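You operate a simulated robot arm through the tools that you are given. There is no shell and no other tool. Be economical: measure what you need, move in short steps, check, and stop when the job is done.

You are at the controls of a simulated robot arm. One attempt, no reset.

## Task
Press the actuator end's eye bush home and torque its jam nut.
Fine: bed it in the blue vice, close till the bush is seated, orange driver till it clicks and back in its cup, vice open, part back where it lay.
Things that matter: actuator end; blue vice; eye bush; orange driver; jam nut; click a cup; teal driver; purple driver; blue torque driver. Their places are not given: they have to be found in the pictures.

The check looks at the end state, three seconds after you hand in, the way a careful person would. Anything else that was tipped, shoved, dropped, spilled or broken makes it a failure.

## Robot
A 7-joint arm with a two-finger parallel gripper, fixed in place. Base frame: the origin is at the foot of the arm, x ahead of it, y to its left, z up; the work surface is at about z = 0.85. Readings come in m, degrees, newtons and seconds.
With the tool pointing down near the work surface it reaches from about 0.3 to 0.7 m from the base axis. Its first joint turns from -66.0 to 66.0 degrees. Payload 1.57 kg.
The tool frame sits at the grasp point between the pads (the TCP): z along the fingers, y along the line on which they close. The tips reach 0.03 m beyond it. Largest opening 0.11 m; finger width 0.024, thickness 0.012; the body of the gripper, 0.048 by 0.112 m, starts 0.078 m behind the TCP.
Orientation is told as [roll, pitch, yaw] about the base's x, y, z axes, in that order, counted from this pose: with the fingers straight down and closing along the base's y, the tool's x points along the base's -x, its y along +y and its z along -z.

## Interface
- The arm moves only by the tool arm_command. Its argument "rows" is a list of rows, each a list of 7 numbers: the turn, a rotation vector about the base's x, y, z in degrees, then the shift along the base's x, y, z in m, then the opening, from 0 (shut) to 1 (fully open). In form: [[ax, ay, az, dx, dy, dz, jaw], ...]. A call has 1 to 12 rows; each row shifts and turns the commanded pose from where the row before left it. A row lasts 0.2 s, in which the tool goes at most 0.05 m and 8.6 degrees; a call with a longer step from one row to the next is refused whole, and so is a gripper value outside its range. A pose out of reach is approached as far as the arm can. The call stops where the force on the tool passes 90 N (or 10 N more than at its start, if that is more) or the arm is blocked; 0.2 s more then pass. The fingers move at their own pace (about 0.108 m/s each) and stop on an object; they squeeze with about 34 N. The grip force told is the motor's: it shows also when the fingers shut on nothing. Time passes only in rows, and 0.2 s behind the last, so rows that do not move let the fingers close. The reply holds the time, the measured pose of the TCP, the force on the tool along the base axes, the opening and the grip force, in the units named above and with some noise, and new pictures: "views" is both (left out), scene, wrist or none.
- Cameras (640 x 400 px; columns grow to the right, rows downward): "scene" is fixed at [0.1663, -0.3976, 1.4128]; the picture's right is [0.71, -0.70, 0.00], its down [-0.39, -0.39, -0.83] and it looks along [0.58, 0.59, -0.55] (base axes); focal length 314 px, centre (320, 200). "wrist" rides on the gripper at [-0.036, 0, -0.08] in the tool frame; the picture's right is [0.00, -1.00, 0.00], its down [0.97, 0.00, -0.24] and it looks along [0.24, 0.00, 0.97] (tool axes); focal length 218 px, centre (320, 200).
- pixel_to_xyz(camera, pixels): there is no depth. For up to 12 entries [column, row, z] of the newest picture of that camera ("zoom" is the newest enlarged one), the place [x, y] in the base frame at which the ray of that pixel passes the height z, good to about 0.003 m, but the place of the scene camera against the robot may be out by one fixed shift of up to 0.012 m in any direction. It takes no simulated time.
- inspect(camera, box): a new picture of the part [left, top, right, bottom] of that camera's present view, enlarged. It takes no simulated time.
- sign_off(): hands the job in; it is judged then, once.

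Go step by step. Measure first, check grasps and placings, and put right what went wrong. The budget is 80 turns and 120 pictures, counting those below and the enlarged ones. Unless the task says otherwise, let go and move clear before handing in, and close with one line.

The tools are called after "Request:" by a JSON object that holds its "op" and its "data". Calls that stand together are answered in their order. arm_command: Moves the arm, as the interface text tells. Its arguments: {"type":"object","properties":{"rows":{"type":"array","items":{"type":"array","items":{"type":"number"}}},"views":{"type":"string","enum":["both","scene","wrist","none"]}},"required":["rows"]} The other tools are called the same way: pixel_to_xyz (camera, pixels) gives the place at which the rays of pixels pass given heights; inspect (camera, box) takes an enlarged picture of a part of a camera's view; sign_off () hands the job in.

At the start:

```text
clock: 0.0
eef_pos: [0.462, 0.0168, 1.1888]
tcp_rot: [0.0, 0.1, 0.0]
ft_force: [0.8, 0.8, -0.1]
finger_gap: 0.1099
grasp_force: 0.1
```

scene: 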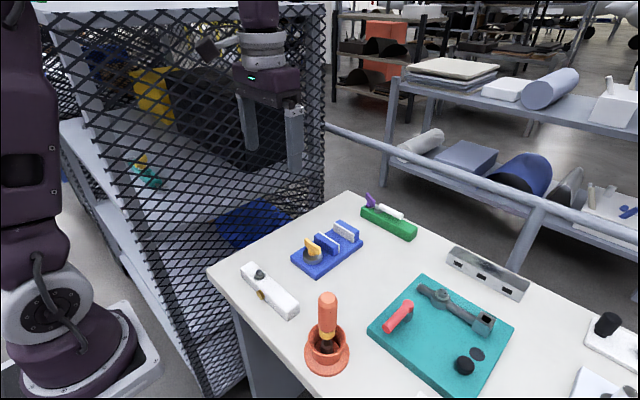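
wrist: 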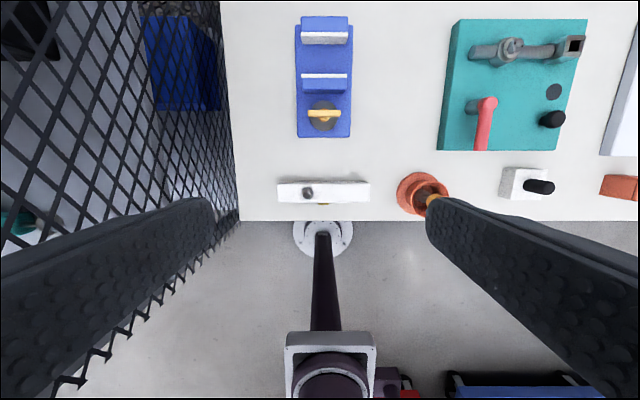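

The scene shows a blue vice at about (327,247), a teal board holding a grey rod part at (455,305) and an orange driver in a cup at (327,340). I'll enlarge these first.

Request:
{"op": "inspect", "data": {"camera": "scene", "box": [200, 180, 440, 330]}}

Request:
{"op": "inspect", "data": {"camera": "scene", "box": [360, 240, 640, 400]}}

Request:
{"op": "inspect", "data": {"camera": "wrist", "box": [240, 0, 640, 230]}}

```text
2.67 times, centred on (320, 255) of scene
```

zoom: 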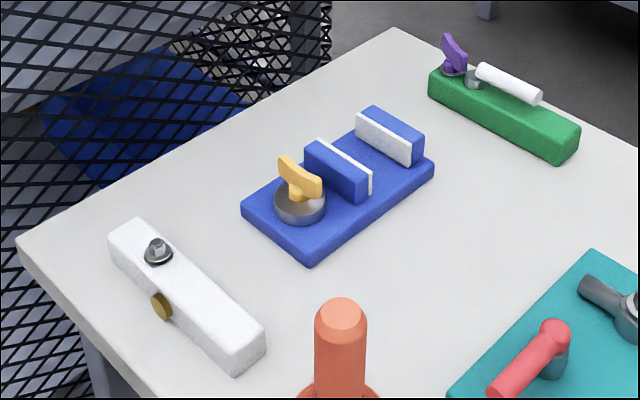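

```text
2.29 times, centred on (500, 320) of scene
```

zoom: 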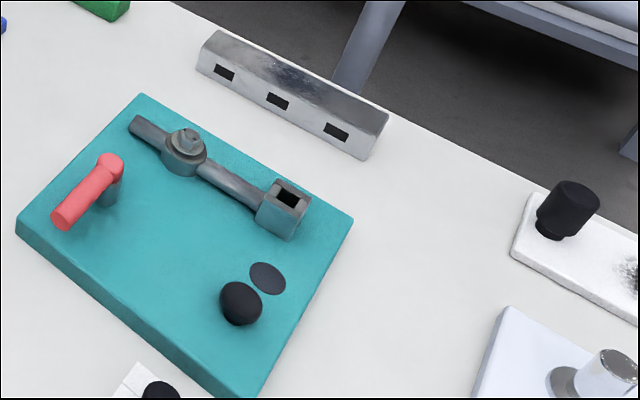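

```text
1.60 times, centred on (440, 115) of wrist
```

zoom: 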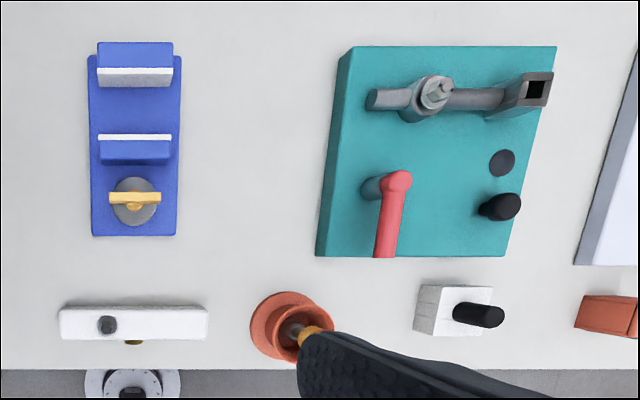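

The white block at (270,290) has a nut on top and a brass bush on its side, so it is probably the actuator end. I'll measure the main points on the wrist view before moving for closer looks.

Request:
{"op": "pixel_to_xyz", "data": {"camera": "wrist", "pixels": [[278, 183, 0.88], [370, 183, 0.88], [278, 202, 0.85], [370, 202, 0.85], [307, 192, 0.89], [323, 204, 0.87], [324, 115, 0.88], [324, 78, 0.89], [325, 38, 0.89], [422, 195, 0.88], [297, 137, 0.86], [350, 20, 0.86]]}}

Request:
{"op": "arm_command", "data": {"rows": [[0, 0, 0, -0.03, 0, -0.03, 1], [0, 0, 0, -0.03, 0, -0.03, 1], [0, 0, 0, -0.03, 0.01, -0.03, 1], [0, 0, 0, -0.03, 0.01, -0.03, 1]]}}

```text
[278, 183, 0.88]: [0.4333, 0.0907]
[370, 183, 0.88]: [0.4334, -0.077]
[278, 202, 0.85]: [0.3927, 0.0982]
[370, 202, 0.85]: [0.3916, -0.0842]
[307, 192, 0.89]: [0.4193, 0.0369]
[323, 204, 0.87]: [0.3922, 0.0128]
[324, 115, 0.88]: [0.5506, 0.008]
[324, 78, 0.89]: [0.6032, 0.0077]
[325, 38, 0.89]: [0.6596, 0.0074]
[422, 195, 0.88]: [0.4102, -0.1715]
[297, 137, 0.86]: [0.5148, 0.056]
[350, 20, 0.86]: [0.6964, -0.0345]
```

```text
clock: 1.0
eef_pos: [0.3408, 0.0374, 1.0668]
tcp_rot: [0.0, 0.0, -0.1]
ft_force: [-0.3, -0.5, 0.1]
finger_gap: 0.1098
grasp_force: 0.1
```

scene: 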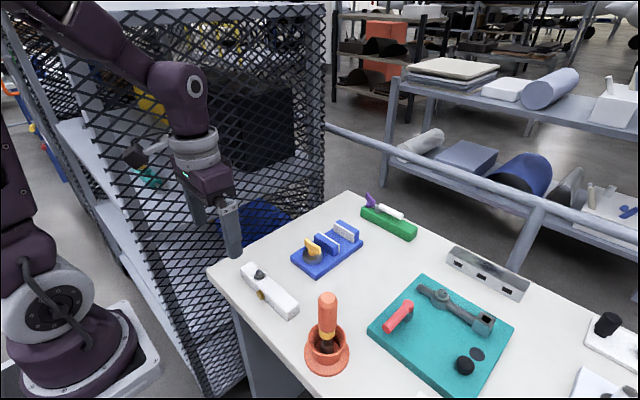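
wrist: 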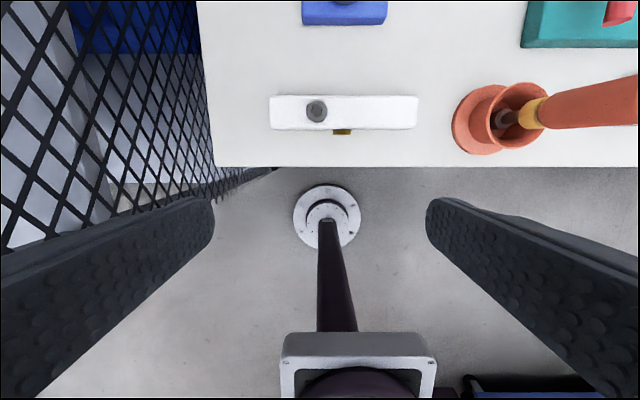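

The white block runs along y, with the nut at wrist pixel (316,110) and the brass bush at (342,131) on its -x face. I'll enlarge both.

Request:
{"op": "inspect", "data": {"camera": "wrist", "box": [240, 70, 440, 170]}}

Request:
{"op": "inspect", "data": {"camera": "scene", "box": [230, 250, 370, 380]}}

Request:
{"op": "pixel_to_xyz", "data": {"camera": "wrist", "pixels": [[270, 96, 0.885], [418, 97, 0.885], [270, 128, 0.885], [417, 129, 0.885], [316, 110, 0.89], [342, 131, 0.87], [535, 113, 0.93], [481, 122, 0.85], [302, 24, 0.86], [387, 24, 0.86]]}}

Request:
{"op": "arm_command", "data": {"rows": [[0, 0, 0, 0.05, 0, 0, 1], [0, 0, 0, 0.05, 0, 0, 1], [0, 0, 0, 0.04, -0.02, 0, 1]]}}

```text
3.20 times, centred on (340, 120) of wrist
```

zoom: 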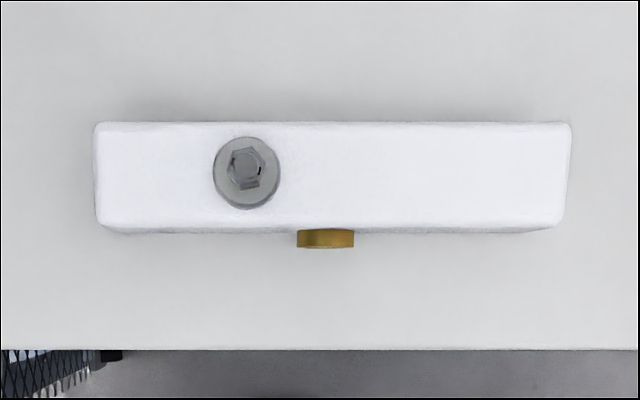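

```text
3.08 times, centred on (300, 315) of scene
```

zoom: 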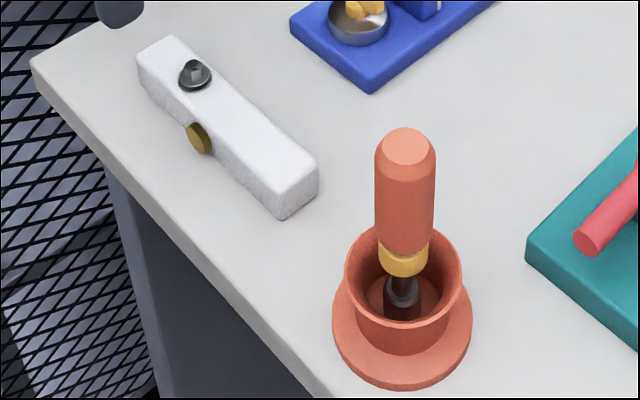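

```text
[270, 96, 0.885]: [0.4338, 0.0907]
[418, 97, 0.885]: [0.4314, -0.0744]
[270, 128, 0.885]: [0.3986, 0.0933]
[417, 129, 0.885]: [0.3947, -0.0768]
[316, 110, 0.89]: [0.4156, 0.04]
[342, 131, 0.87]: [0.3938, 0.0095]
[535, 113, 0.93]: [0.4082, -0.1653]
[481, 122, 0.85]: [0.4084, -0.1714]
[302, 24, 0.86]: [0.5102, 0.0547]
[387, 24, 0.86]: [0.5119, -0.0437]
```

```text
clock: 1.8
eef_pos: [0.4832, 0.0206, 1.0661]
tcp_rot: [0.0, 0.0, 0.0]
ft_force: [0.3, 0.4, -1.0]
finger_gap: 0.1101
grasp_force: 0.0
```

scene: 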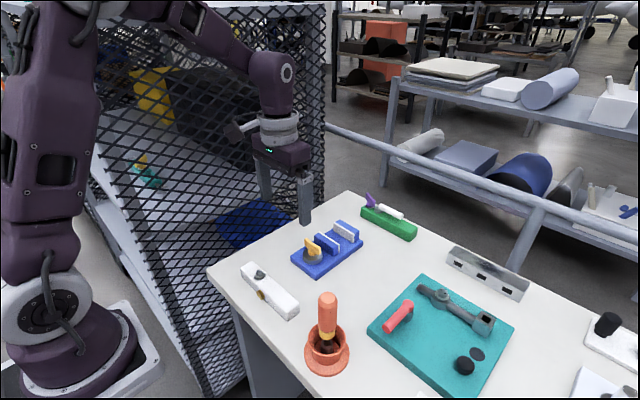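
wrist: 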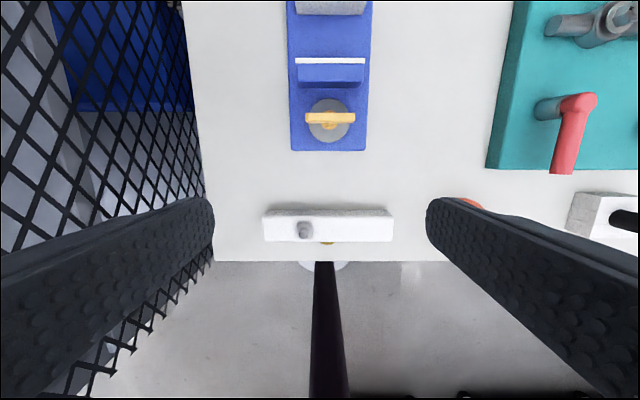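

I need the vice geometry in detail: jaw gap, heights and handle. I'll enlarge it from this pose and move further forward.

Request:
{"op": "arm_command", "data": {"rows": [[0, 0, 0, 0.05, 0, 0, 1], [0, 0, 0, 0.04, -0.01, 0, 1]], "views": "none"}}

Request:
{"op": "inspect", "data": {"camera": "wrist", "box": [240, 0, 440, 125]}}

Request:
{"op": "inspect", "data": {"camera": "scene", "box": [280, 205, 376, 285]}}

```text
clock: 2.4
eef_pos: [0.5712, 0.0087, 1.0674]
tcp_rot: [0.0, 0.0, 0.0]
ft_force: [0.2, -0.5, 0.1]
finger_gap: 0.1101
grasp_force: 0.0
```

```text
3.20 times, centred on (340, 62) of wrist
```

zoom: 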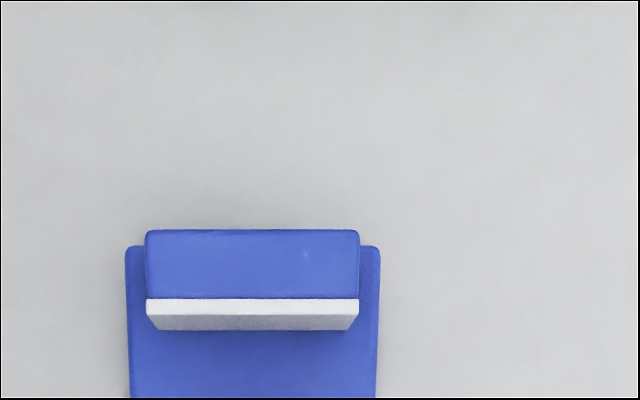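

```text
5.00 times, centred on (328, 245) of scene
```

zoom: 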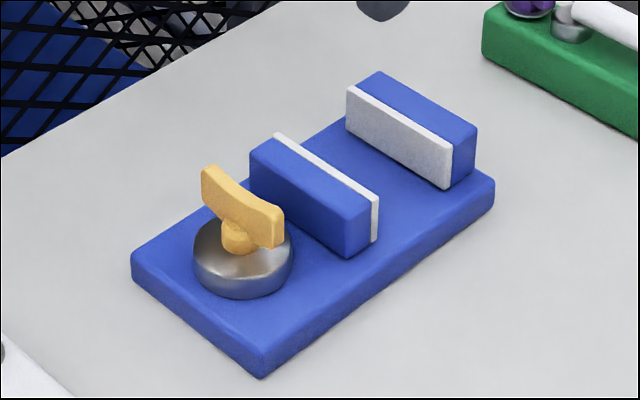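

Request:
{"op": "inspect", "data": {"camera": "wrist", "box": [220, 60, 420, 260]}}

```text
2.00 times, centred on (320, 160) of wrist
```

zoom: 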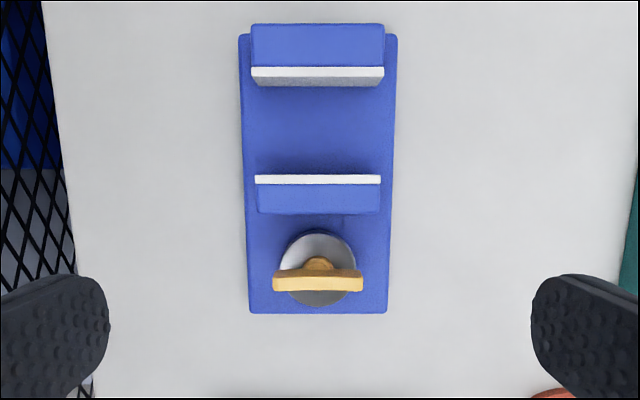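

Request:
{"op": "pixel_to_xyz", "data": {"camera": "zoom", "pixels": [[251, 76, 0.9], [384, 76, 0.9], [259, 86, 0.87], [377, 86, 0.87], [255, 175, 0.9], [381, 175, 0.9], [318, 282, 0.9], [318, 270, 0.91], [252, 66, 0.9], [317, 187, 0.9], [273, 282, 0.91], [362, 282, 0.91]]}}

Request:
{"op": "pixel_to_xyz", "data": {"camera": "zoom", "pixels": [[249, 313, 0.86], [387, 313, 0.86], [240, 36, 0.86], [397, 36, 0.86], [317, 235, 0.875], [317, 306, 0.875], [280, 270, 0.875], [356, 270, 0.875], [317, 213, 0.87], [281, 292, 0.9], [317, 292, 0.91]]}}

```text
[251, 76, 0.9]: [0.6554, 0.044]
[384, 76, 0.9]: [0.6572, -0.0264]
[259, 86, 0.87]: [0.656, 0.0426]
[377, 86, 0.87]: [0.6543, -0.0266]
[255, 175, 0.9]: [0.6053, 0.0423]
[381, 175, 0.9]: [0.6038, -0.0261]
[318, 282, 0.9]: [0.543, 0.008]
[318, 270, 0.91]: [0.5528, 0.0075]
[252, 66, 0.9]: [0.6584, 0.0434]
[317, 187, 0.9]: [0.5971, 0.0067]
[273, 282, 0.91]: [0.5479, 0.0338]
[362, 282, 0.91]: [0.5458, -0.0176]
```

```text
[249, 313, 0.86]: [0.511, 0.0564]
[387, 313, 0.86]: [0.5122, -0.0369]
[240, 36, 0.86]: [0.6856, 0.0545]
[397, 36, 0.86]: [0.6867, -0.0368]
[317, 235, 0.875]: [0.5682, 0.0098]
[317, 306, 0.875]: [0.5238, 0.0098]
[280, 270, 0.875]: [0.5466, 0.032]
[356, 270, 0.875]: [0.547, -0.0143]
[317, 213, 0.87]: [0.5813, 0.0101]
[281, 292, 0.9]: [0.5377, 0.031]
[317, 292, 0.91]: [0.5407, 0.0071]
```

The vice gap is about 0.050 m (x 0.605 to 0.655), and the part is 0.035 m thick plus the bush. That leaves no room for fingers inside, so I'll grip the block at its -y end, beyond the jaw width, with the tool yawed 90°.

Request:
{"op": "arm_command", "data": {"rows": [[0, 0, 7.5, -0.013, -0.005, -0.005, 1], [0, 0, 7.5, -0.013, -0.005, -0.005, 1], [0, 0, 7.5, -0.013, -0.005, -0.005, 1], [0, 0, 7.5, -0.013, -0.005, -0.005, 1], [0, 0, 7.5, -0.013, -0.005, -0.005, 1], [0, 0, 7.5, -0.013, -0.005, -0.005, 1], [0, 0, 7.5, -0.013, -0.005, -0.005, 1], [0, 0, 7.5, -0.013, -0.005, -0.005, 1], [0, 0, 7.5, -0.013, -0.005, -0.005, 1], [0, 0, 7.5, -0.013, -0.005, -0.005, 1], [0, 0, 7.5, -0.013, -0.005, -0.005, 1], [0, 0, 7.5, -0.013, -0.004, -0.005, 1]]}}

```text
clock: 5.0
eef_pos: [0.4161, -0.0527, 1.0079]
tcp_rot: [0.0, 0.0, 90.1]
ft_force: [0.2, -0.7, 0.7]
finger_gap: 0.1102
grasp_force: 0.1
```

scene: 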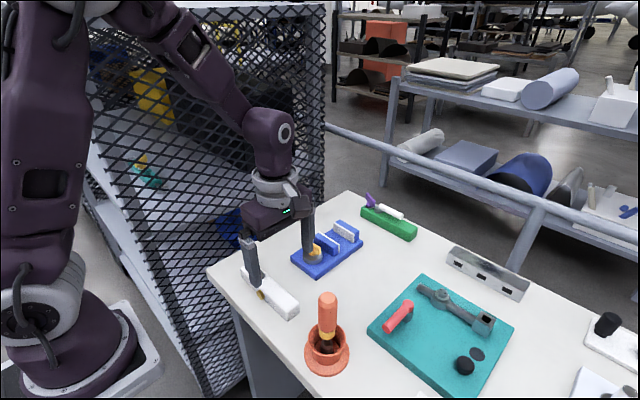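
wrist: 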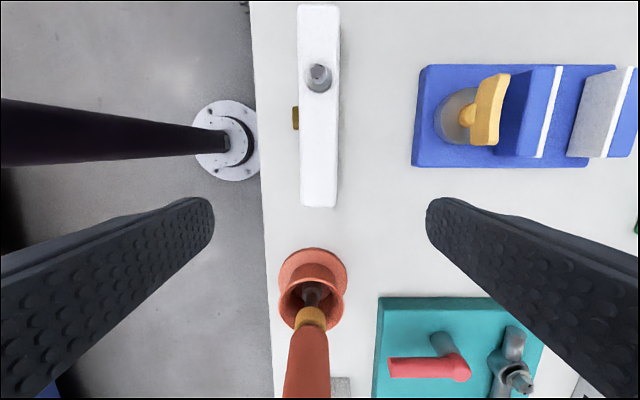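

I'm above the part with yaw 90. I'll measure the part edges in this view.

Request:
{"op": "inspect", "data": {"camera": "wrist", "box": [220, 0, 420, 220]}}

Request:
{"op": "pixel_to_xyz", "data": {"camera": "wrist", "pixels": [[298, 185, 0.885], [336, 185, 0.885], [318, 207, 0.87], [319, 5, 0.885], [296, 117, 0.868], [318, 75, 0.89], [312, 275, 0.85], [310, 318, 0.92], [303, 207, 0.85], [336, 207, 0.85]]}}

```text
1.82 times, centred on (320, 110) of wrist
```

zoom: 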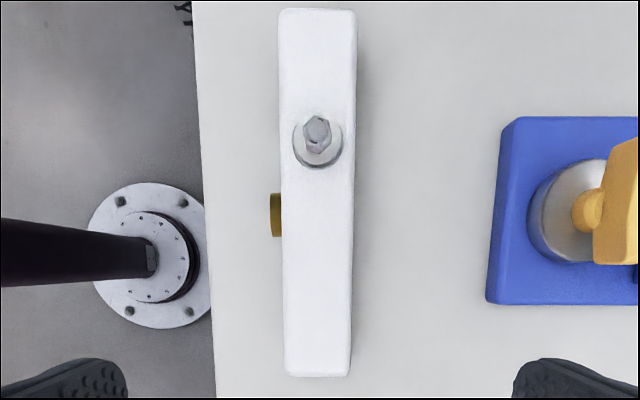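

```text
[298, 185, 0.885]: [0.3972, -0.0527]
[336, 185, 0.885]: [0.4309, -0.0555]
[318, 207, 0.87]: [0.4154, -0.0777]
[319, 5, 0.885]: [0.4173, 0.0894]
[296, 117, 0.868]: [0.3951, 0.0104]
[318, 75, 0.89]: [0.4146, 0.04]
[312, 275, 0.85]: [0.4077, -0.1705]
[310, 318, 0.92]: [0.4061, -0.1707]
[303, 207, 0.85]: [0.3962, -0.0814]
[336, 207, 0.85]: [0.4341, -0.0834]
```

The part sits at x 0.397–0.432 and y -0.077–0.090, essentially square to the axes. I'll descend straddling its -y end and close.

Request:
{"op": "arm_command", "data": {"rows": [[0, 0, 0, -0.0015, -0.002, -0.04, 1], [0, 0, 0, 0, 0, -0.04, 1], [0, 0, 0, 0, 0, -0.03, 1], [0, 0, 0, 0, 0, -0.012, 1], [0, 0, 0, 0, 0, 0, 0.6]], "views": "scene"}}

```text
clock: 6.2
eef_pos: [0.4154, -0.054, 0.886]
tcp_rot: [0.0, 0.0, 90.0]
ft_force: [-0.4, 0.2, 0.2]
finger_gap: 0.066
grasp_force: 0.0
```

scene: 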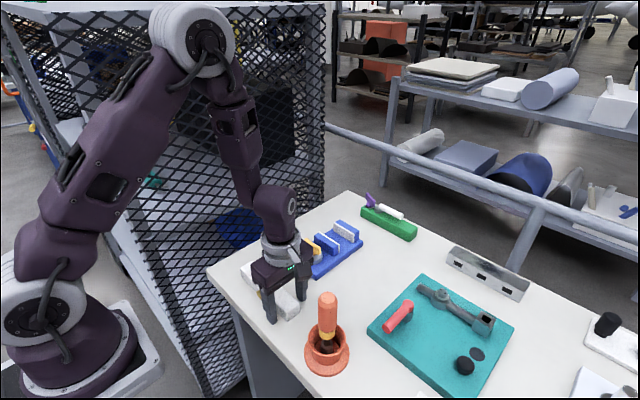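

Fingers are straddling the end at gap 0.066. I'll close, then lift slightly.

Request:
{"op": "arm_command", "data": {"rows": [[0, 0, 0, 0, 0, 0, 0.4], [0, 0, 0, 0, 0, 0, 0.0], [0, 0, 0, 0, 0, 0, 0.0], [0, 0, 0, 0, 0, 0, 0.0]], "views": "none"}}

Request:
{"op": "arm_command", "data": {"rows": [[0, 0, 0, 0, 0, 0.01, 0.0], [0, 0, 0, 0, 0, 0.02, 0.0], [0, 0, 0, 0, 0, 0.03, 0.0], [0, 0, 0, 0, 0, 0.04, 0.0]]}}

```text
clock: 7.2
eef_pos: [0.4148, -0.0534, 0.8861]
tcp_rot: [0.0, 0.0, 90.0]
ft_force: [-0.2, 0.2, -0.2]
finger_gap: 0.0355
grasp_force: 34.1
```

```text
clock: 8.2
eef_pos: [0.4146, -0.0504, 0.9871]
tcp_rot: [0.1, 0.0, 89.9]
ft_force: [-0.1, -0.2, -3.3]
finger_gap: 0.0355
grasp_force: 34.1
```

scene: 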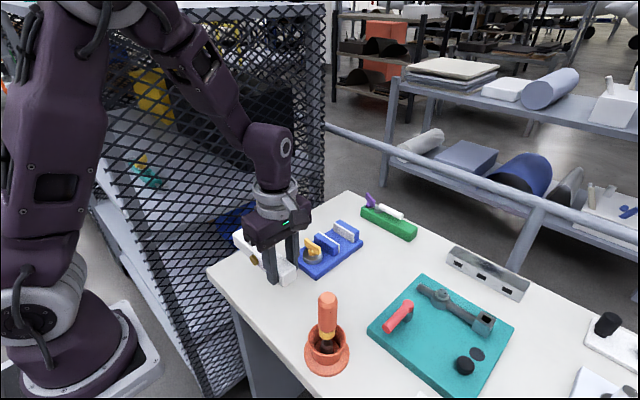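
wrist: 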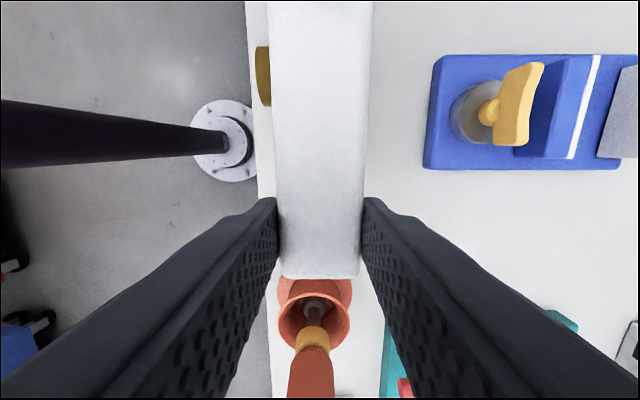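

The part is held (gap 0.0355, about 3 N of weight). I'll check for tilt and measure where it sits.

Request:
{"op": "inspect", "data": {"camera": "scene", "box": [210, 190, 370, 310]}}

Request:
{"op": "arm_command", "data": {"rows": [[0, 0, 0, 0, 0, 0, 0.0]], "views": "none"}}

Request:
{"op": "pixel_to_xyz", "data": {"camera": "wrist", "pixels": [[263, 77, 0.97], [320, 275, 0.988], [320, 275, 0.955], [277, 195, 0.988], [362, 195, 0.988], [598, 60, 0.9], [588, 115, 0.9]]}}

```text
3.33 times, centred on (290, 250) of scene
```

zoom: 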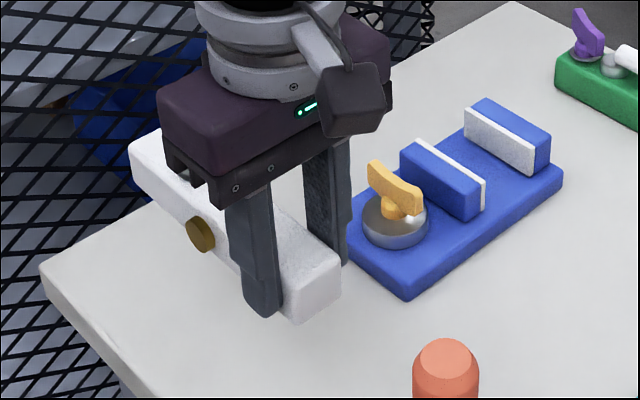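

```text
clock: 8.6
eef_pos: [0.4149, -0.0517, 0.9872]
tcp_rot: [-0.1, 0.0, 90.0]
ft_force: [0.5, 0.9, -3.6]
finger_gap: 0.0355
grasp_force: 33.8
```

```text
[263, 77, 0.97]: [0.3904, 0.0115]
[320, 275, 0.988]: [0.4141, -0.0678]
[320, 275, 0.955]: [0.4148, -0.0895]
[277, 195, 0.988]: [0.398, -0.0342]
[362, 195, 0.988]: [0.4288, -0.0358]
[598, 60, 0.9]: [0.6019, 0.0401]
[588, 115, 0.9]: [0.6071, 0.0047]
```

The part is level. I'll carry it over the vice, part centre at x ≈ 0.633, staying high.

Request:
{"op": "arm_command", "data": {"rows": [[0, 0, 0, 0.03, 0, 0.01, 0.0], [0, 0, 0, 0.04, 0, 0, 0.0], [0, 0, 0, 0.04, 0, 0, 0.0], [0, 0, 0, 0.04, 0, 0, 0.0], [0, 0, 0, 0.04, 0.001, 0, 0.0], [0, 0, 0, 0.028, 0, 0, 0.0], [0, 0, 0, 0, 0, 0, 0.0]]}}

Request:
{"op": "inspect", "data": {"camera": "scene", "box": [270, 170, 410, 290]}}

Request:
{"op": "inspect", "data": {"camera": "wrist", "box": [200, 0, 440, 150]}}

```text
clock: 10.2
eef_pos: [0.633, -0.0543, 0.9955]
tcp_rot: [0.1, 0.0, 89.9]
ft_force: [0.1, -0.3, -3.3]
finger_gap: 0.0355
grasp_force: 34.3
```

scene: 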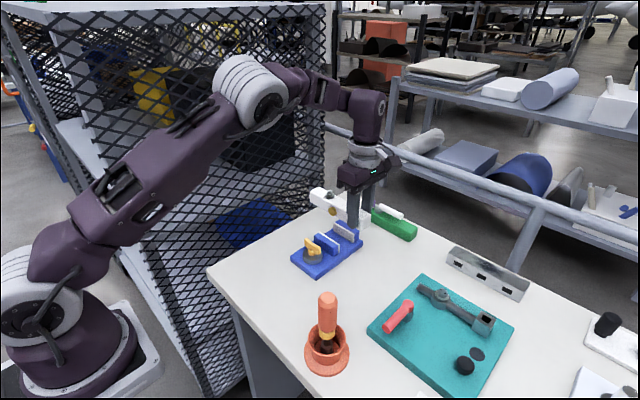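
wrist: 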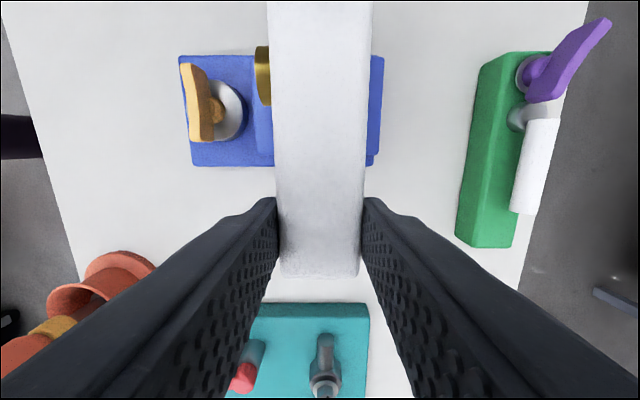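

```text
3.33 times, centred on (340, 230) of scene
```

zoom: 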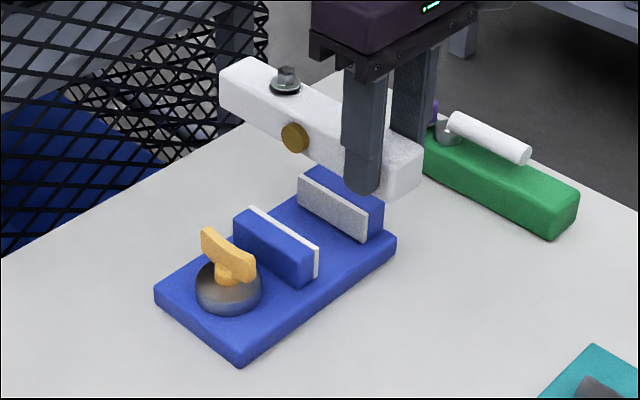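

```text
2.67 times, centred on (320, 75) of wrist
```

zoom: 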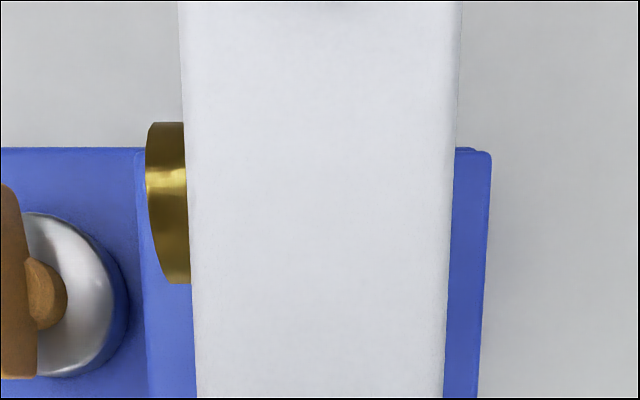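

I'll cross-check the jaw positions from this pose, using the visible jaw edges beside the block.

Request:
{"op": "pixel_to_xyz", "data": {"camera": "zoom", "pixels": [[490, 155, 0.9], [478, 398, 0.87], [137, 155, 0.9], [150, 398, 0.87], [145, 200, 0.977], [190, 398, 0.995], [447, 398, 0.995], [458, 150, 0.995], [183, 120, 0.995]]}}

Request:
{"op": "inspect", "data": {"camera": "scene", "box": [280, 205, 376, 285]}}

```text
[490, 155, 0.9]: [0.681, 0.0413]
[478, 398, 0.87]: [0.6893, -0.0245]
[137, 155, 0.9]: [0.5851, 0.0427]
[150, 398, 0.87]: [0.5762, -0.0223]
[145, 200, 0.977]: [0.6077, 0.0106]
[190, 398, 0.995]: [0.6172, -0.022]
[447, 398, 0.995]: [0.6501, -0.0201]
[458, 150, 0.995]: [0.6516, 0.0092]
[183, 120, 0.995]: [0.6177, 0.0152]
```

```text
5.00 times, centred on (328, 245) of scene
```

zoom: 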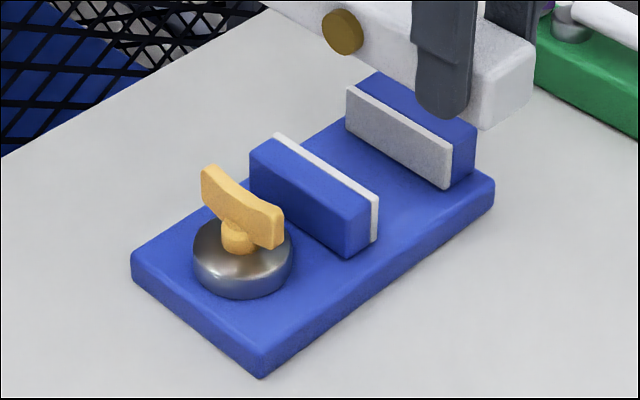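

The bush tip (x≈0.608) and back face (≈0.651) fit between the pads (0.605 and 0.655). I'll descend to just above the jaws and look.

Request:
{"op": "arm_command", "data": {"rows": [[0, 0, 0, 0.0007, 0, -0.03, 0.0], [0, 0, 0, 0, 0, -0.02, 0.0], [0, 0, 0, 0, 0, 0, 0.0]], "views": "none"}}

Request:
{"op": "inspect", "data": {"camera": "scene", "box": [290, 185, 400, 275]}}

Request:
{"op": "inspect", "data": {"camera": "wrist", "box": [200, 0, 440, 150]}}

```text
clock: 11.0
eef_pos: [0.6349, -0.0538, 0.9482]
tcp_rot: [0.0, 0.0, 90.0]
ft_force: [-0.7, 0.7, -3.2]
finger_gap: 0.0355
grasp_force: 34.3
```

```text
4.44 times, centred on (345, 230) of scene
```

zoom: 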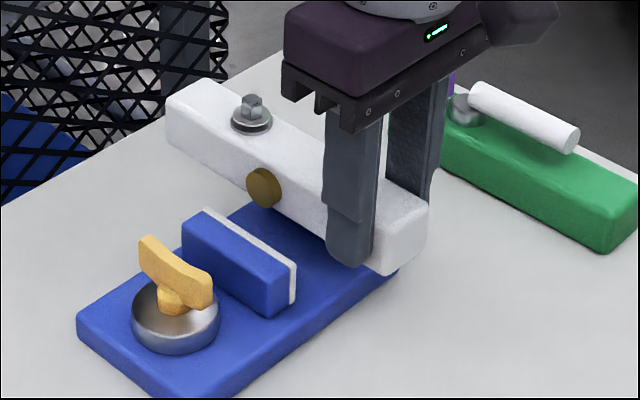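

```text
2.67 times, centred on (320, 75) of wrist
```

zoom: 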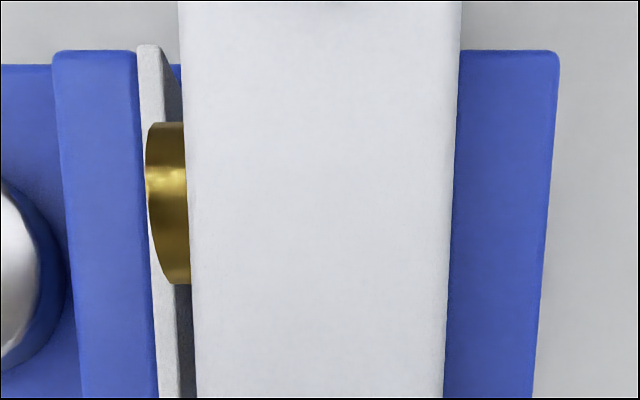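

Request:
{"op": "pixel_to_xyz", "data": {"camera": "zoom", "pixels": [[160, 46, 0.9], [137, 46, 0.9], [558, 55, 0.9], [53, 52, 0.9], [147, 190, 0.93], [458, 130, 0.945], [186, 130, 0.945], [160, 46, 0.905], [558, 55, 0.905], [160, 130, 0.9]]}}

```text
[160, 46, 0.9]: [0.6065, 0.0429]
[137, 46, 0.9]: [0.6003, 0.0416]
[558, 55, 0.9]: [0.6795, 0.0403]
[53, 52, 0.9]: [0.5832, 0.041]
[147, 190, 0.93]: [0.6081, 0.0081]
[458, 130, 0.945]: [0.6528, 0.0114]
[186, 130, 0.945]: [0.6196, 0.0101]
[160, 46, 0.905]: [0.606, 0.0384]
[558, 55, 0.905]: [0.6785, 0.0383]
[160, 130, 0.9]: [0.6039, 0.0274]
```

Margins are about 2.5 mm on each side. I'll descend 18 mm in small steps and check force.

Request:
{"op": "arm_command", "data": {"rows": [[0, 0, 0, 0, 0, -0.006, 0.0], [0, 0, 0, 0, 0, -0.006, 0.0], [0, 0, 0, 0, 0, -0.006, 0.0]], "views": "none"}}

Request:
{"op": "inspect", "data": {"camera": "wrist", "box": [200, 0, 440, 150]}}

```text
clock: 11.8
eef_pos: [0.635, -0.053, 0.9289]
tcp_rot: [0.0, 0.0, 90.0]
ft_force: [0.3, 1.3, -4.3]
finger_gap: 0.0358
grasp_force: 34.3
```

```text
2.67 times, centred on (320, 75) of wrist
```

zoom: 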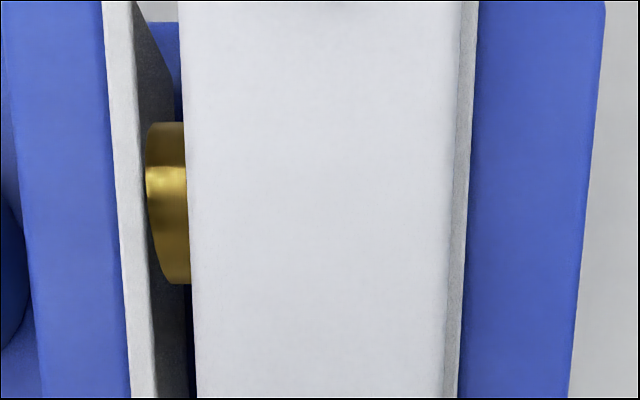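

There is clearance on both sides (pad at col 150, fixed pad at col 460). I'll keep descending until it contacts the bed.

Request:
{"op": "arm_command", "data": {"rows": [[0, 0, 0, 0, 0, -0.006, 0.0], [0, 0, 0, 0, 0, -0.006, 0.0], [0, 0, 0, 0, 0, -0.005, 0.0], [0, 0, 0, 0, 0, 0, 0.0]], "views": "none"}}

Request:
{"op": "inspect", "data": {"camera": "wrist", "box": [200, 0, 440, 150]}}

Request:
{"op": "inspect", "data": {"camera": "scene", "box": [290, 185, 400, 275]}}

```text
clock: 12.8
eef_pos: [0.6342, -0.053, 0.9123]
tcp_rot: [-0.1, -0.1, 89.9]
ft_force: [0.0, -1.1, -3.0]
finger_gap: 0.0356
grasp_force: 33.8
```

```text
2.67 times, centred on (320, 75) of wrist
```

zoom: 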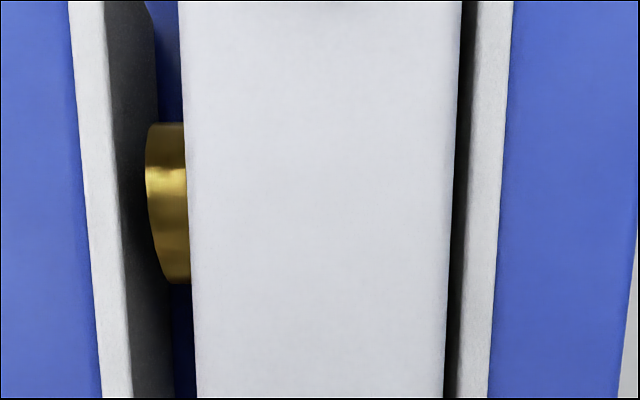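

```text
4.44 times, centred on (345, 230) of scene
```

zoom: 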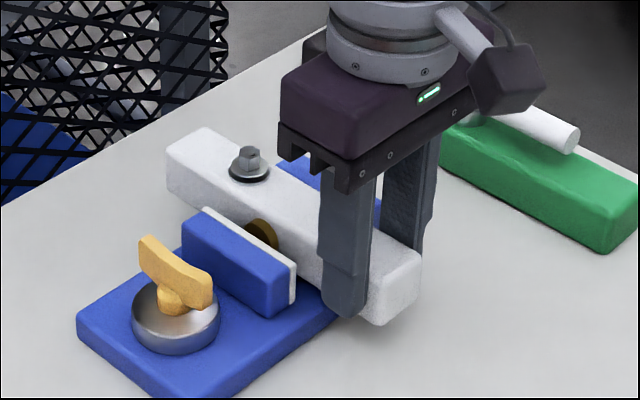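

Request:
{"op": "arm_command", "data": {"rows": [[0, 0, 0, 0, 0, -0.002, 0.0], [0, 0, 0, 0, 0, -0.002, 0.0], [0, 0, 0, 0, 0, 0, 0.0]], "views": "none"}}

Request:
{"op": "arm_command", "data": {"rows": [[0, 0, 0, 0, 0, -0.002, 0.0], [0, 0, 0, 0, 0, 0, 0.0]], "views": "none"}}

```text
clock: 13.6
eef_pos: [0.6319, -0.0537, 0.9074]
tcp_rot: [0.0, 0.0, 89.9]
ft_force: [-0.1, 0.6, -3.3]
finger_gap: 0.0354
grasp_force: 33.5
```

```text
clock: 14.2
eef_pos: [0.6339, -0.0538, 0.9065]
tcp_rot: [-0.1, 0.0, 90.0]
ft_force: [-2.5, -0.6, 15.4]
finger_gap: 0.0353
grasp_force: 33.8
```

It has touched the bed (+15 N). I'll release and rise.

Request:
{"op": "arm_command", "data": {"rows": [[0, 0, 0, 0, 0, 0.0005, 0.0], [0, 0, 0, 0, 0, 0, 0.5], [0, 0, 0, 0, 0, 0, 0.6], [0, 0, 0, 0, 0, 0.03, 0.6], [0, 0, 0, 0, 0, 0.04, 0.6], [0, 0, 0, -0.02, 0, 0.04, 0.6]]}}

Request:
{"op": "inspect", "data": {"camera": "scene", "box": [280, 195, 390, 285]}}

```text
clock: 15.6
eef_pos: [0.6158, -0.0538, 1.0179]
tcp_rot: [-0.1, 0.0, 89.9]
ft_force: [0.1, 0.7, 1.7]
finger_gap: 0.0657
grasp_force: 0.1
```

scene: 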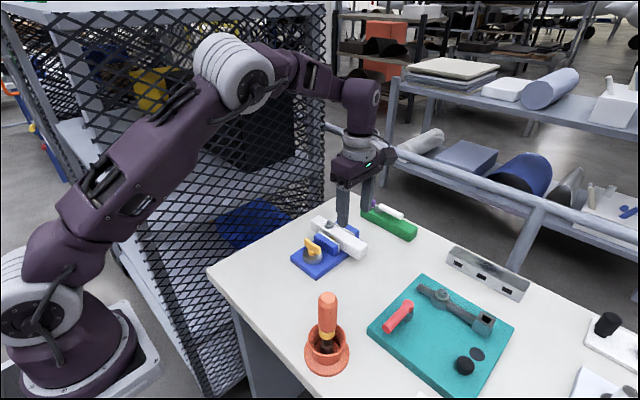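
wrist: 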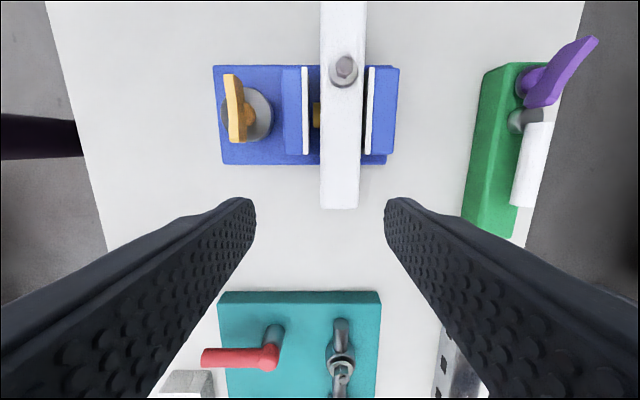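

```text
4.44 times, centred on (335, 240) of scene
```

zoom: 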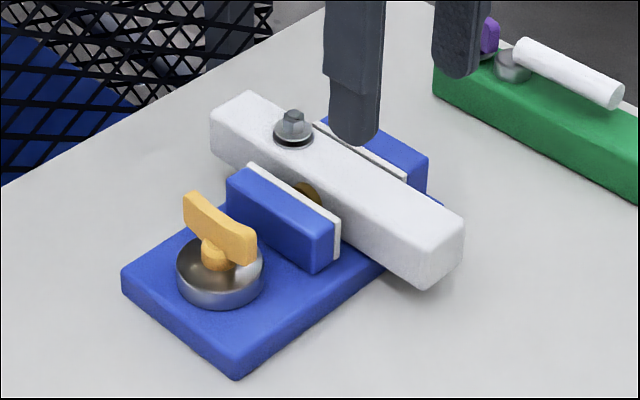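

The part is bedded between the jaws. Next I'll look at the vice handle from straight above.

Request:
{"op": "arm_command", "data": {"rows": [[0, 0, 0, -0.035, 0.03, 0, 0.6], [0, 0, 0, -0.035, 0.032, 0, 0.6], [0, 0, 0, 0, 0, -0.03, 0.6], [0, 0, 0, 0, 0, 0, 0.6]], "views": "wrist"}}

Request:
{"op": "inspect", "data": {"camera": "wrist", "box": [220, 100, 420, 225]}}

Request:
{"op": "inspect", "data": {"camera": "scene", "box": [270, 200, 370, 280]}}

```text
clock: 16.6
eef_pos: [0.5454, 0.0082, 0.9852]
tcp_rot: [0.0, 0.0, 90.0]
ft_force: [-0.2, -0.4, -0.4]
finger_gap: 0.066
grasp_force: 0.1
```

wrist: 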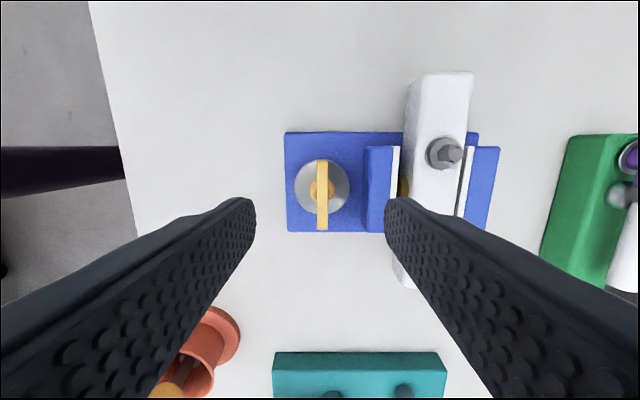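

```text
3.20 times, centred on (320, 162) of wrist
```

zoom: 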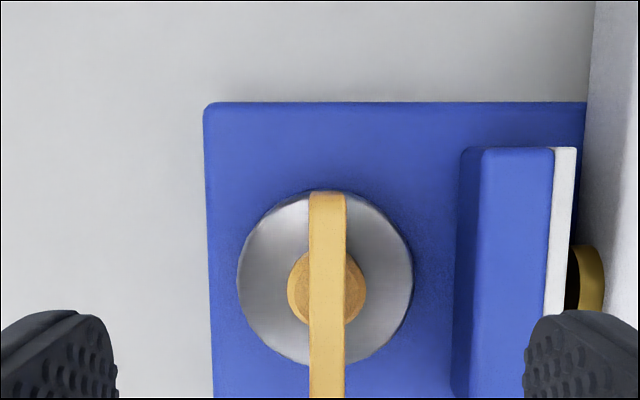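

```text
5.00 times, centred on (320, 240) of scene
```

zoom: 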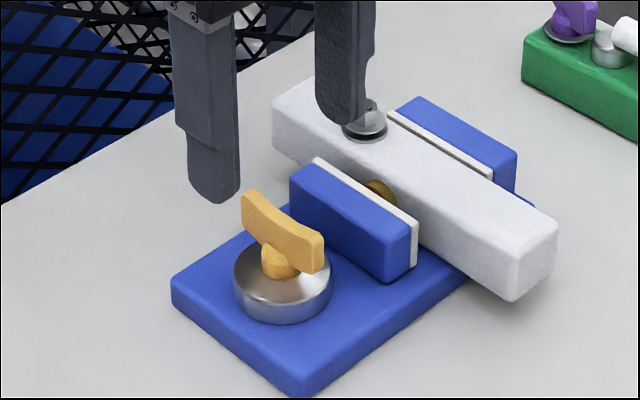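

Request:
{"op": "pixel_to_xyz", "data": {"camera": "wrist", "pixels": [[322, 160, 0.91], [322, 230, 0.91], [322, 160, 0.92], [322, 230, 0.92], [294, 187, 0.88], [349, 187, 0.88], [321, 158, 0.88], [321, 214, 0.88], [317, 200, 0.91], [328, 200, 0.91]]}}

```text
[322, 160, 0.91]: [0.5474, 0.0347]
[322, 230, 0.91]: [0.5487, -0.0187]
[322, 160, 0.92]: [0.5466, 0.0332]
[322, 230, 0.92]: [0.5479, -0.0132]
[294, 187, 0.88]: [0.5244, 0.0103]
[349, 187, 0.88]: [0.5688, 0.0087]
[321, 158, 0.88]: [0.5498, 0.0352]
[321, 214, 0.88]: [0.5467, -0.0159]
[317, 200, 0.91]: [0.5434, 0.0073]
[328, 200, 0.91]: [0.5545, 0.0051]
```

The wing axis is at (0.547, 0.009), top at about z 0.912. I'll descend so the tips clear the disc and close on the wing.

Request:
{"op": "arm_command", "data": {"rows": [[0, 0, 0, 0.0015, 0.001, -0.03, 0.5], [0, 0, 0, 0, 0, -0.025, 0.4], [0, 0, 0, 0, 0, -0.012, 0.4], [0, 0, 0, 0, 0, 0, 0.2], [0, 0, 0, 0, 0, 0, 0], [0, 0, 0, 0, 0, 0, 0], [0, 0, 0, 0, 0, 0, 0]], "views": "none"}}

Request:
{"op": "inspect", "data": {"camera": "scene", "box": [270, 200, 370, 280]}}

```text
clock: 18.2
eef_pos: [0.5463, 0.0115, 0.919]
tcp_rot: [-0.2, 0.1, 90.1]
ft_force: [20.1, -1.3, -8.8]
finger_gap: 0.0198
grasp_force: 33.5
```

```text
5.00 times, centred on (320, 240) of scene
```

zoom: 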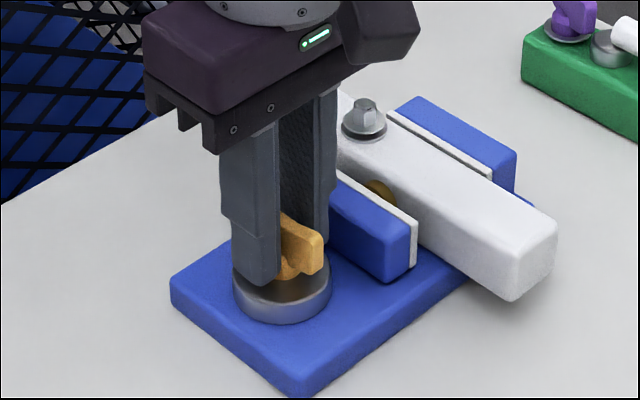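

The gap of 0.0198 means the tips closed on the round hub. I'll open, raise 9 mm, and close on the thin wing only.

Request:
{"op": "arm_command", "data": {"rows": [[0, 0, 0, 0, 0, 0, 0.35], [0, 0, 0, 0, 0, 0.009, 0.35], [0, 0, 0, 0, 0, 0, 0.1], [0, 0, 0, 0, 0, 0, 0], [0, 0, 0, 0, 0, 0, 0]], "views": "none"}}

Request:
{"op": "inspect", "data": {"camera": "wrist", "box": [220, 100, 480, 260]}}

```text
clock: 19.4
eef_pos: [0.5481, 0.0115, 0.931]
tcp_rot: [-0.2, -0.1, 90.0]
ft_force: [14.6, -1.1, -5.5]
finger_gap: 0.0079
grasp_force: 26.9
```

```text
2.46 times, centred on (350, 180) of wrist
```

zoom: 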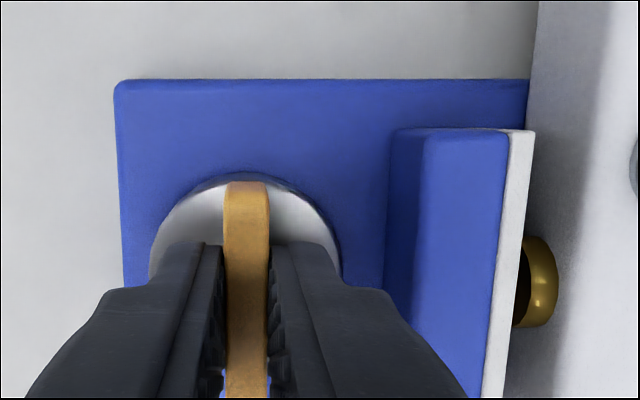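

Now on the wing (gap 0.0079) with a slight +x pull. I'll shift +1 mm and try 24° clockwise.

Request:
{"op": "arm_command", "data": {"rows": [[0, 0, 0, 0.001, 0, 0, 0], [0, 0, -6, 0, 0, 0, 0], [0, 0, -6, 0, 0, 0, 0], [0, 0, -6, 0, 0, 0, 0], [0, 0, -6, 0, 0, 0, 0], [0, 0, 0, 0, 0, 0, 0]], "views": "none"}}

Request:
{"op": "inspect", "data": {"camera": "scene", "box": [270, 200, 370, 280]}}

```text
clock: 20.8
eef_pos: [0.5488, 0.0107, 0.9293]
tcp_rot: [0.1, 0.0, 65.9]
ft_force: [6.7, 14.3, 16.0]
finger_gap: 0.0079
grasp_force: 26.7
```

```text
5.00 times, centred on (320, 240) of scene
```

zoom: 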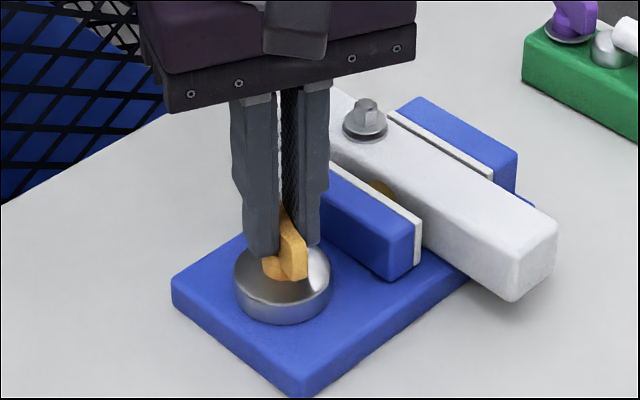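

The moving jaw advanced, so clockwise closes. Continuing.

Request:
{"op": "arm_command", "data": {"rows": [[0, 0, -7, 0, 0, 0, 0], [0, 0, -7, 0, 0, 0, 0], [0, 0, -7, 0, 0, 0, 0], [0, 0, -7, 0, 0, 0, 0], [0, 0, -7, 0, 0, 0, 0], [0, 0, -7, 0, 0, 0, 0], [0, 0, -7, 0, 0, 0, 0], [0, 0, -7, 0, 0, 0, 0], [0, 0, -7, 0, 0, 0, 0], [0, 0, 0, 0, 0, 0, 0]], "views": "none"}}

Request:
{"op": "inspect", "data": {"camera": "scene", "box": [270, 200, 370, 280]}}

```text
clock: 23.0
eef_pos: [0.5447, 0.0103, 0.928]
tcp_rot: [-0.1, 0.0, 2.9]
ft_force: [4.5, 13.6, 15.5]
finger_gap: 0.0081
grasp_force: 27.3
```

```text
5.00 times, centred on (320, 240) of scene
```

zoom: 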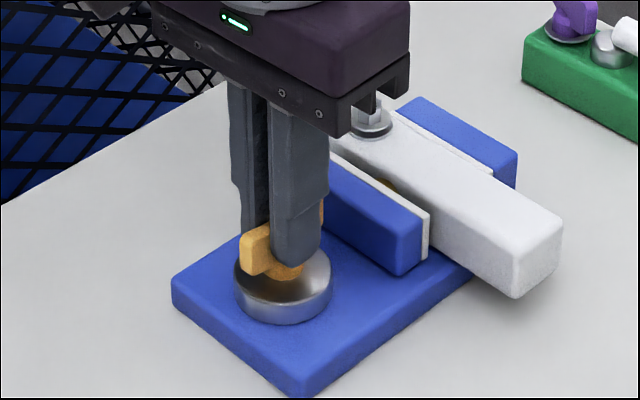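

The jaw has travelled about 4 mm and pushed the part back onto the fixed jaw. I'll continue clockwise.

Request:
{"op": "arm_command", "data": {"rows": [[0, 0, -7, 0, 0, 0, 0], [0, 0, -7, 0, 0, 0, 0], [0, 0, -7, 0, 0, 0, 0], [0, 0, -7, 0, 0, 0, 0], [0, 0, -7, 0, 0, 0, 0], [0, 0, -7, 0, 0, 0, 0], [0, 0, -7, 0, 0, 0, 0], [0, 0, -7, 0, 0, 0, 0], [0, 0, -7, 0, 0, 0, 0], [0, 0, -7, 0, 0, 0, 0], [0, 0, 0, 0, 0, 0, 0]], "views": "none"}}

Request:
{"op": "inspect", "data": {"camera": "scene", "box": [270, 200, 370, 280]}}

```text
clock: 25.4
eef_pos: [0.5463, 0.0109, 0.9277]
tcp_rot: [0.0, 0.0, -67.2]
ft_force: [12.6, 16.4, -22.2]
finger_gap: 0.0078
grasp_force: 26.7
```

```text
5.00 times, centred on (320, 240) of scene
```

zoom: 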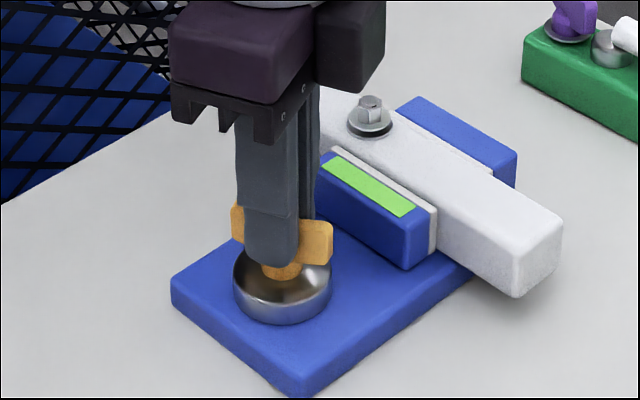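

A green strip lit up on the moving jaw, which should be the seated signal. I'll let go of the wing, rise and check from above.

Request:
{"op": "arm_command", "data": {"rows": [[0, 0, 0, 0, 0, 0, 0.3], [0, 0, 0, 0, 0, 0, 0.3], [0, 0, 0, 0, 0, 0.03, 0.3], [0, 0, 0, 0, 0, 0.04, 0.4], [0, 0, 0, 0.0, 0, 0.03, 0.6], [0, 0, 0, 0, 0, 0, 0.6]], "views": "wrist"}}

Request:
{"op": "inspect", "data": {"camera": "scene", "box": [270, 200, 370, 280]}}

```text
clock: 26.8
eef_pos: [0.5458, 0.0117, 1.0317]
tcp_rot: [0.0, 0.1, -67.0]
ft_force: [0.1, 0.1, -0.8]
finger_gap: 0.066
grasp_force: 0.0
```

wrist: 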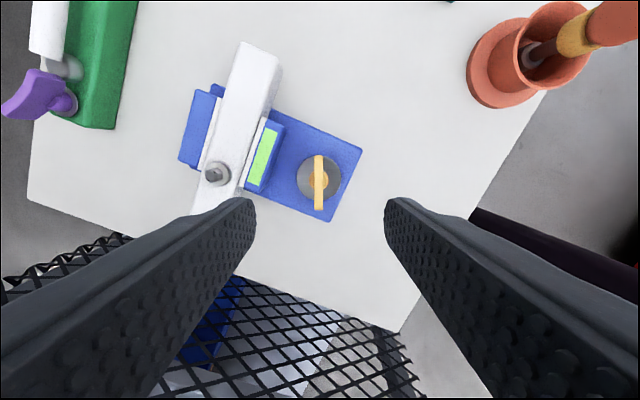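

```text
5.00 times, centred on (320, 240) of scene
```

zoom: 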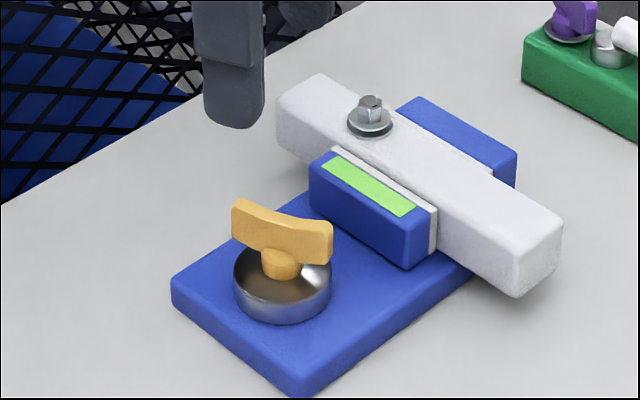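

Request:
{"op": "inspect", "data": {"camera": "wrist", "box": [170, 60, 370, 220]}}

```text
2.50 times, centred on (270, 140) of wrist
```

zoom: 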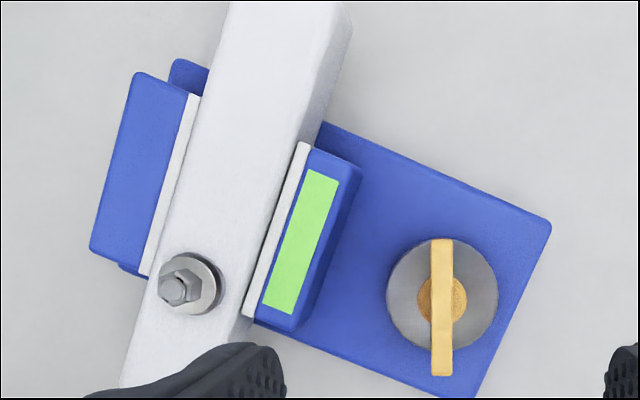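

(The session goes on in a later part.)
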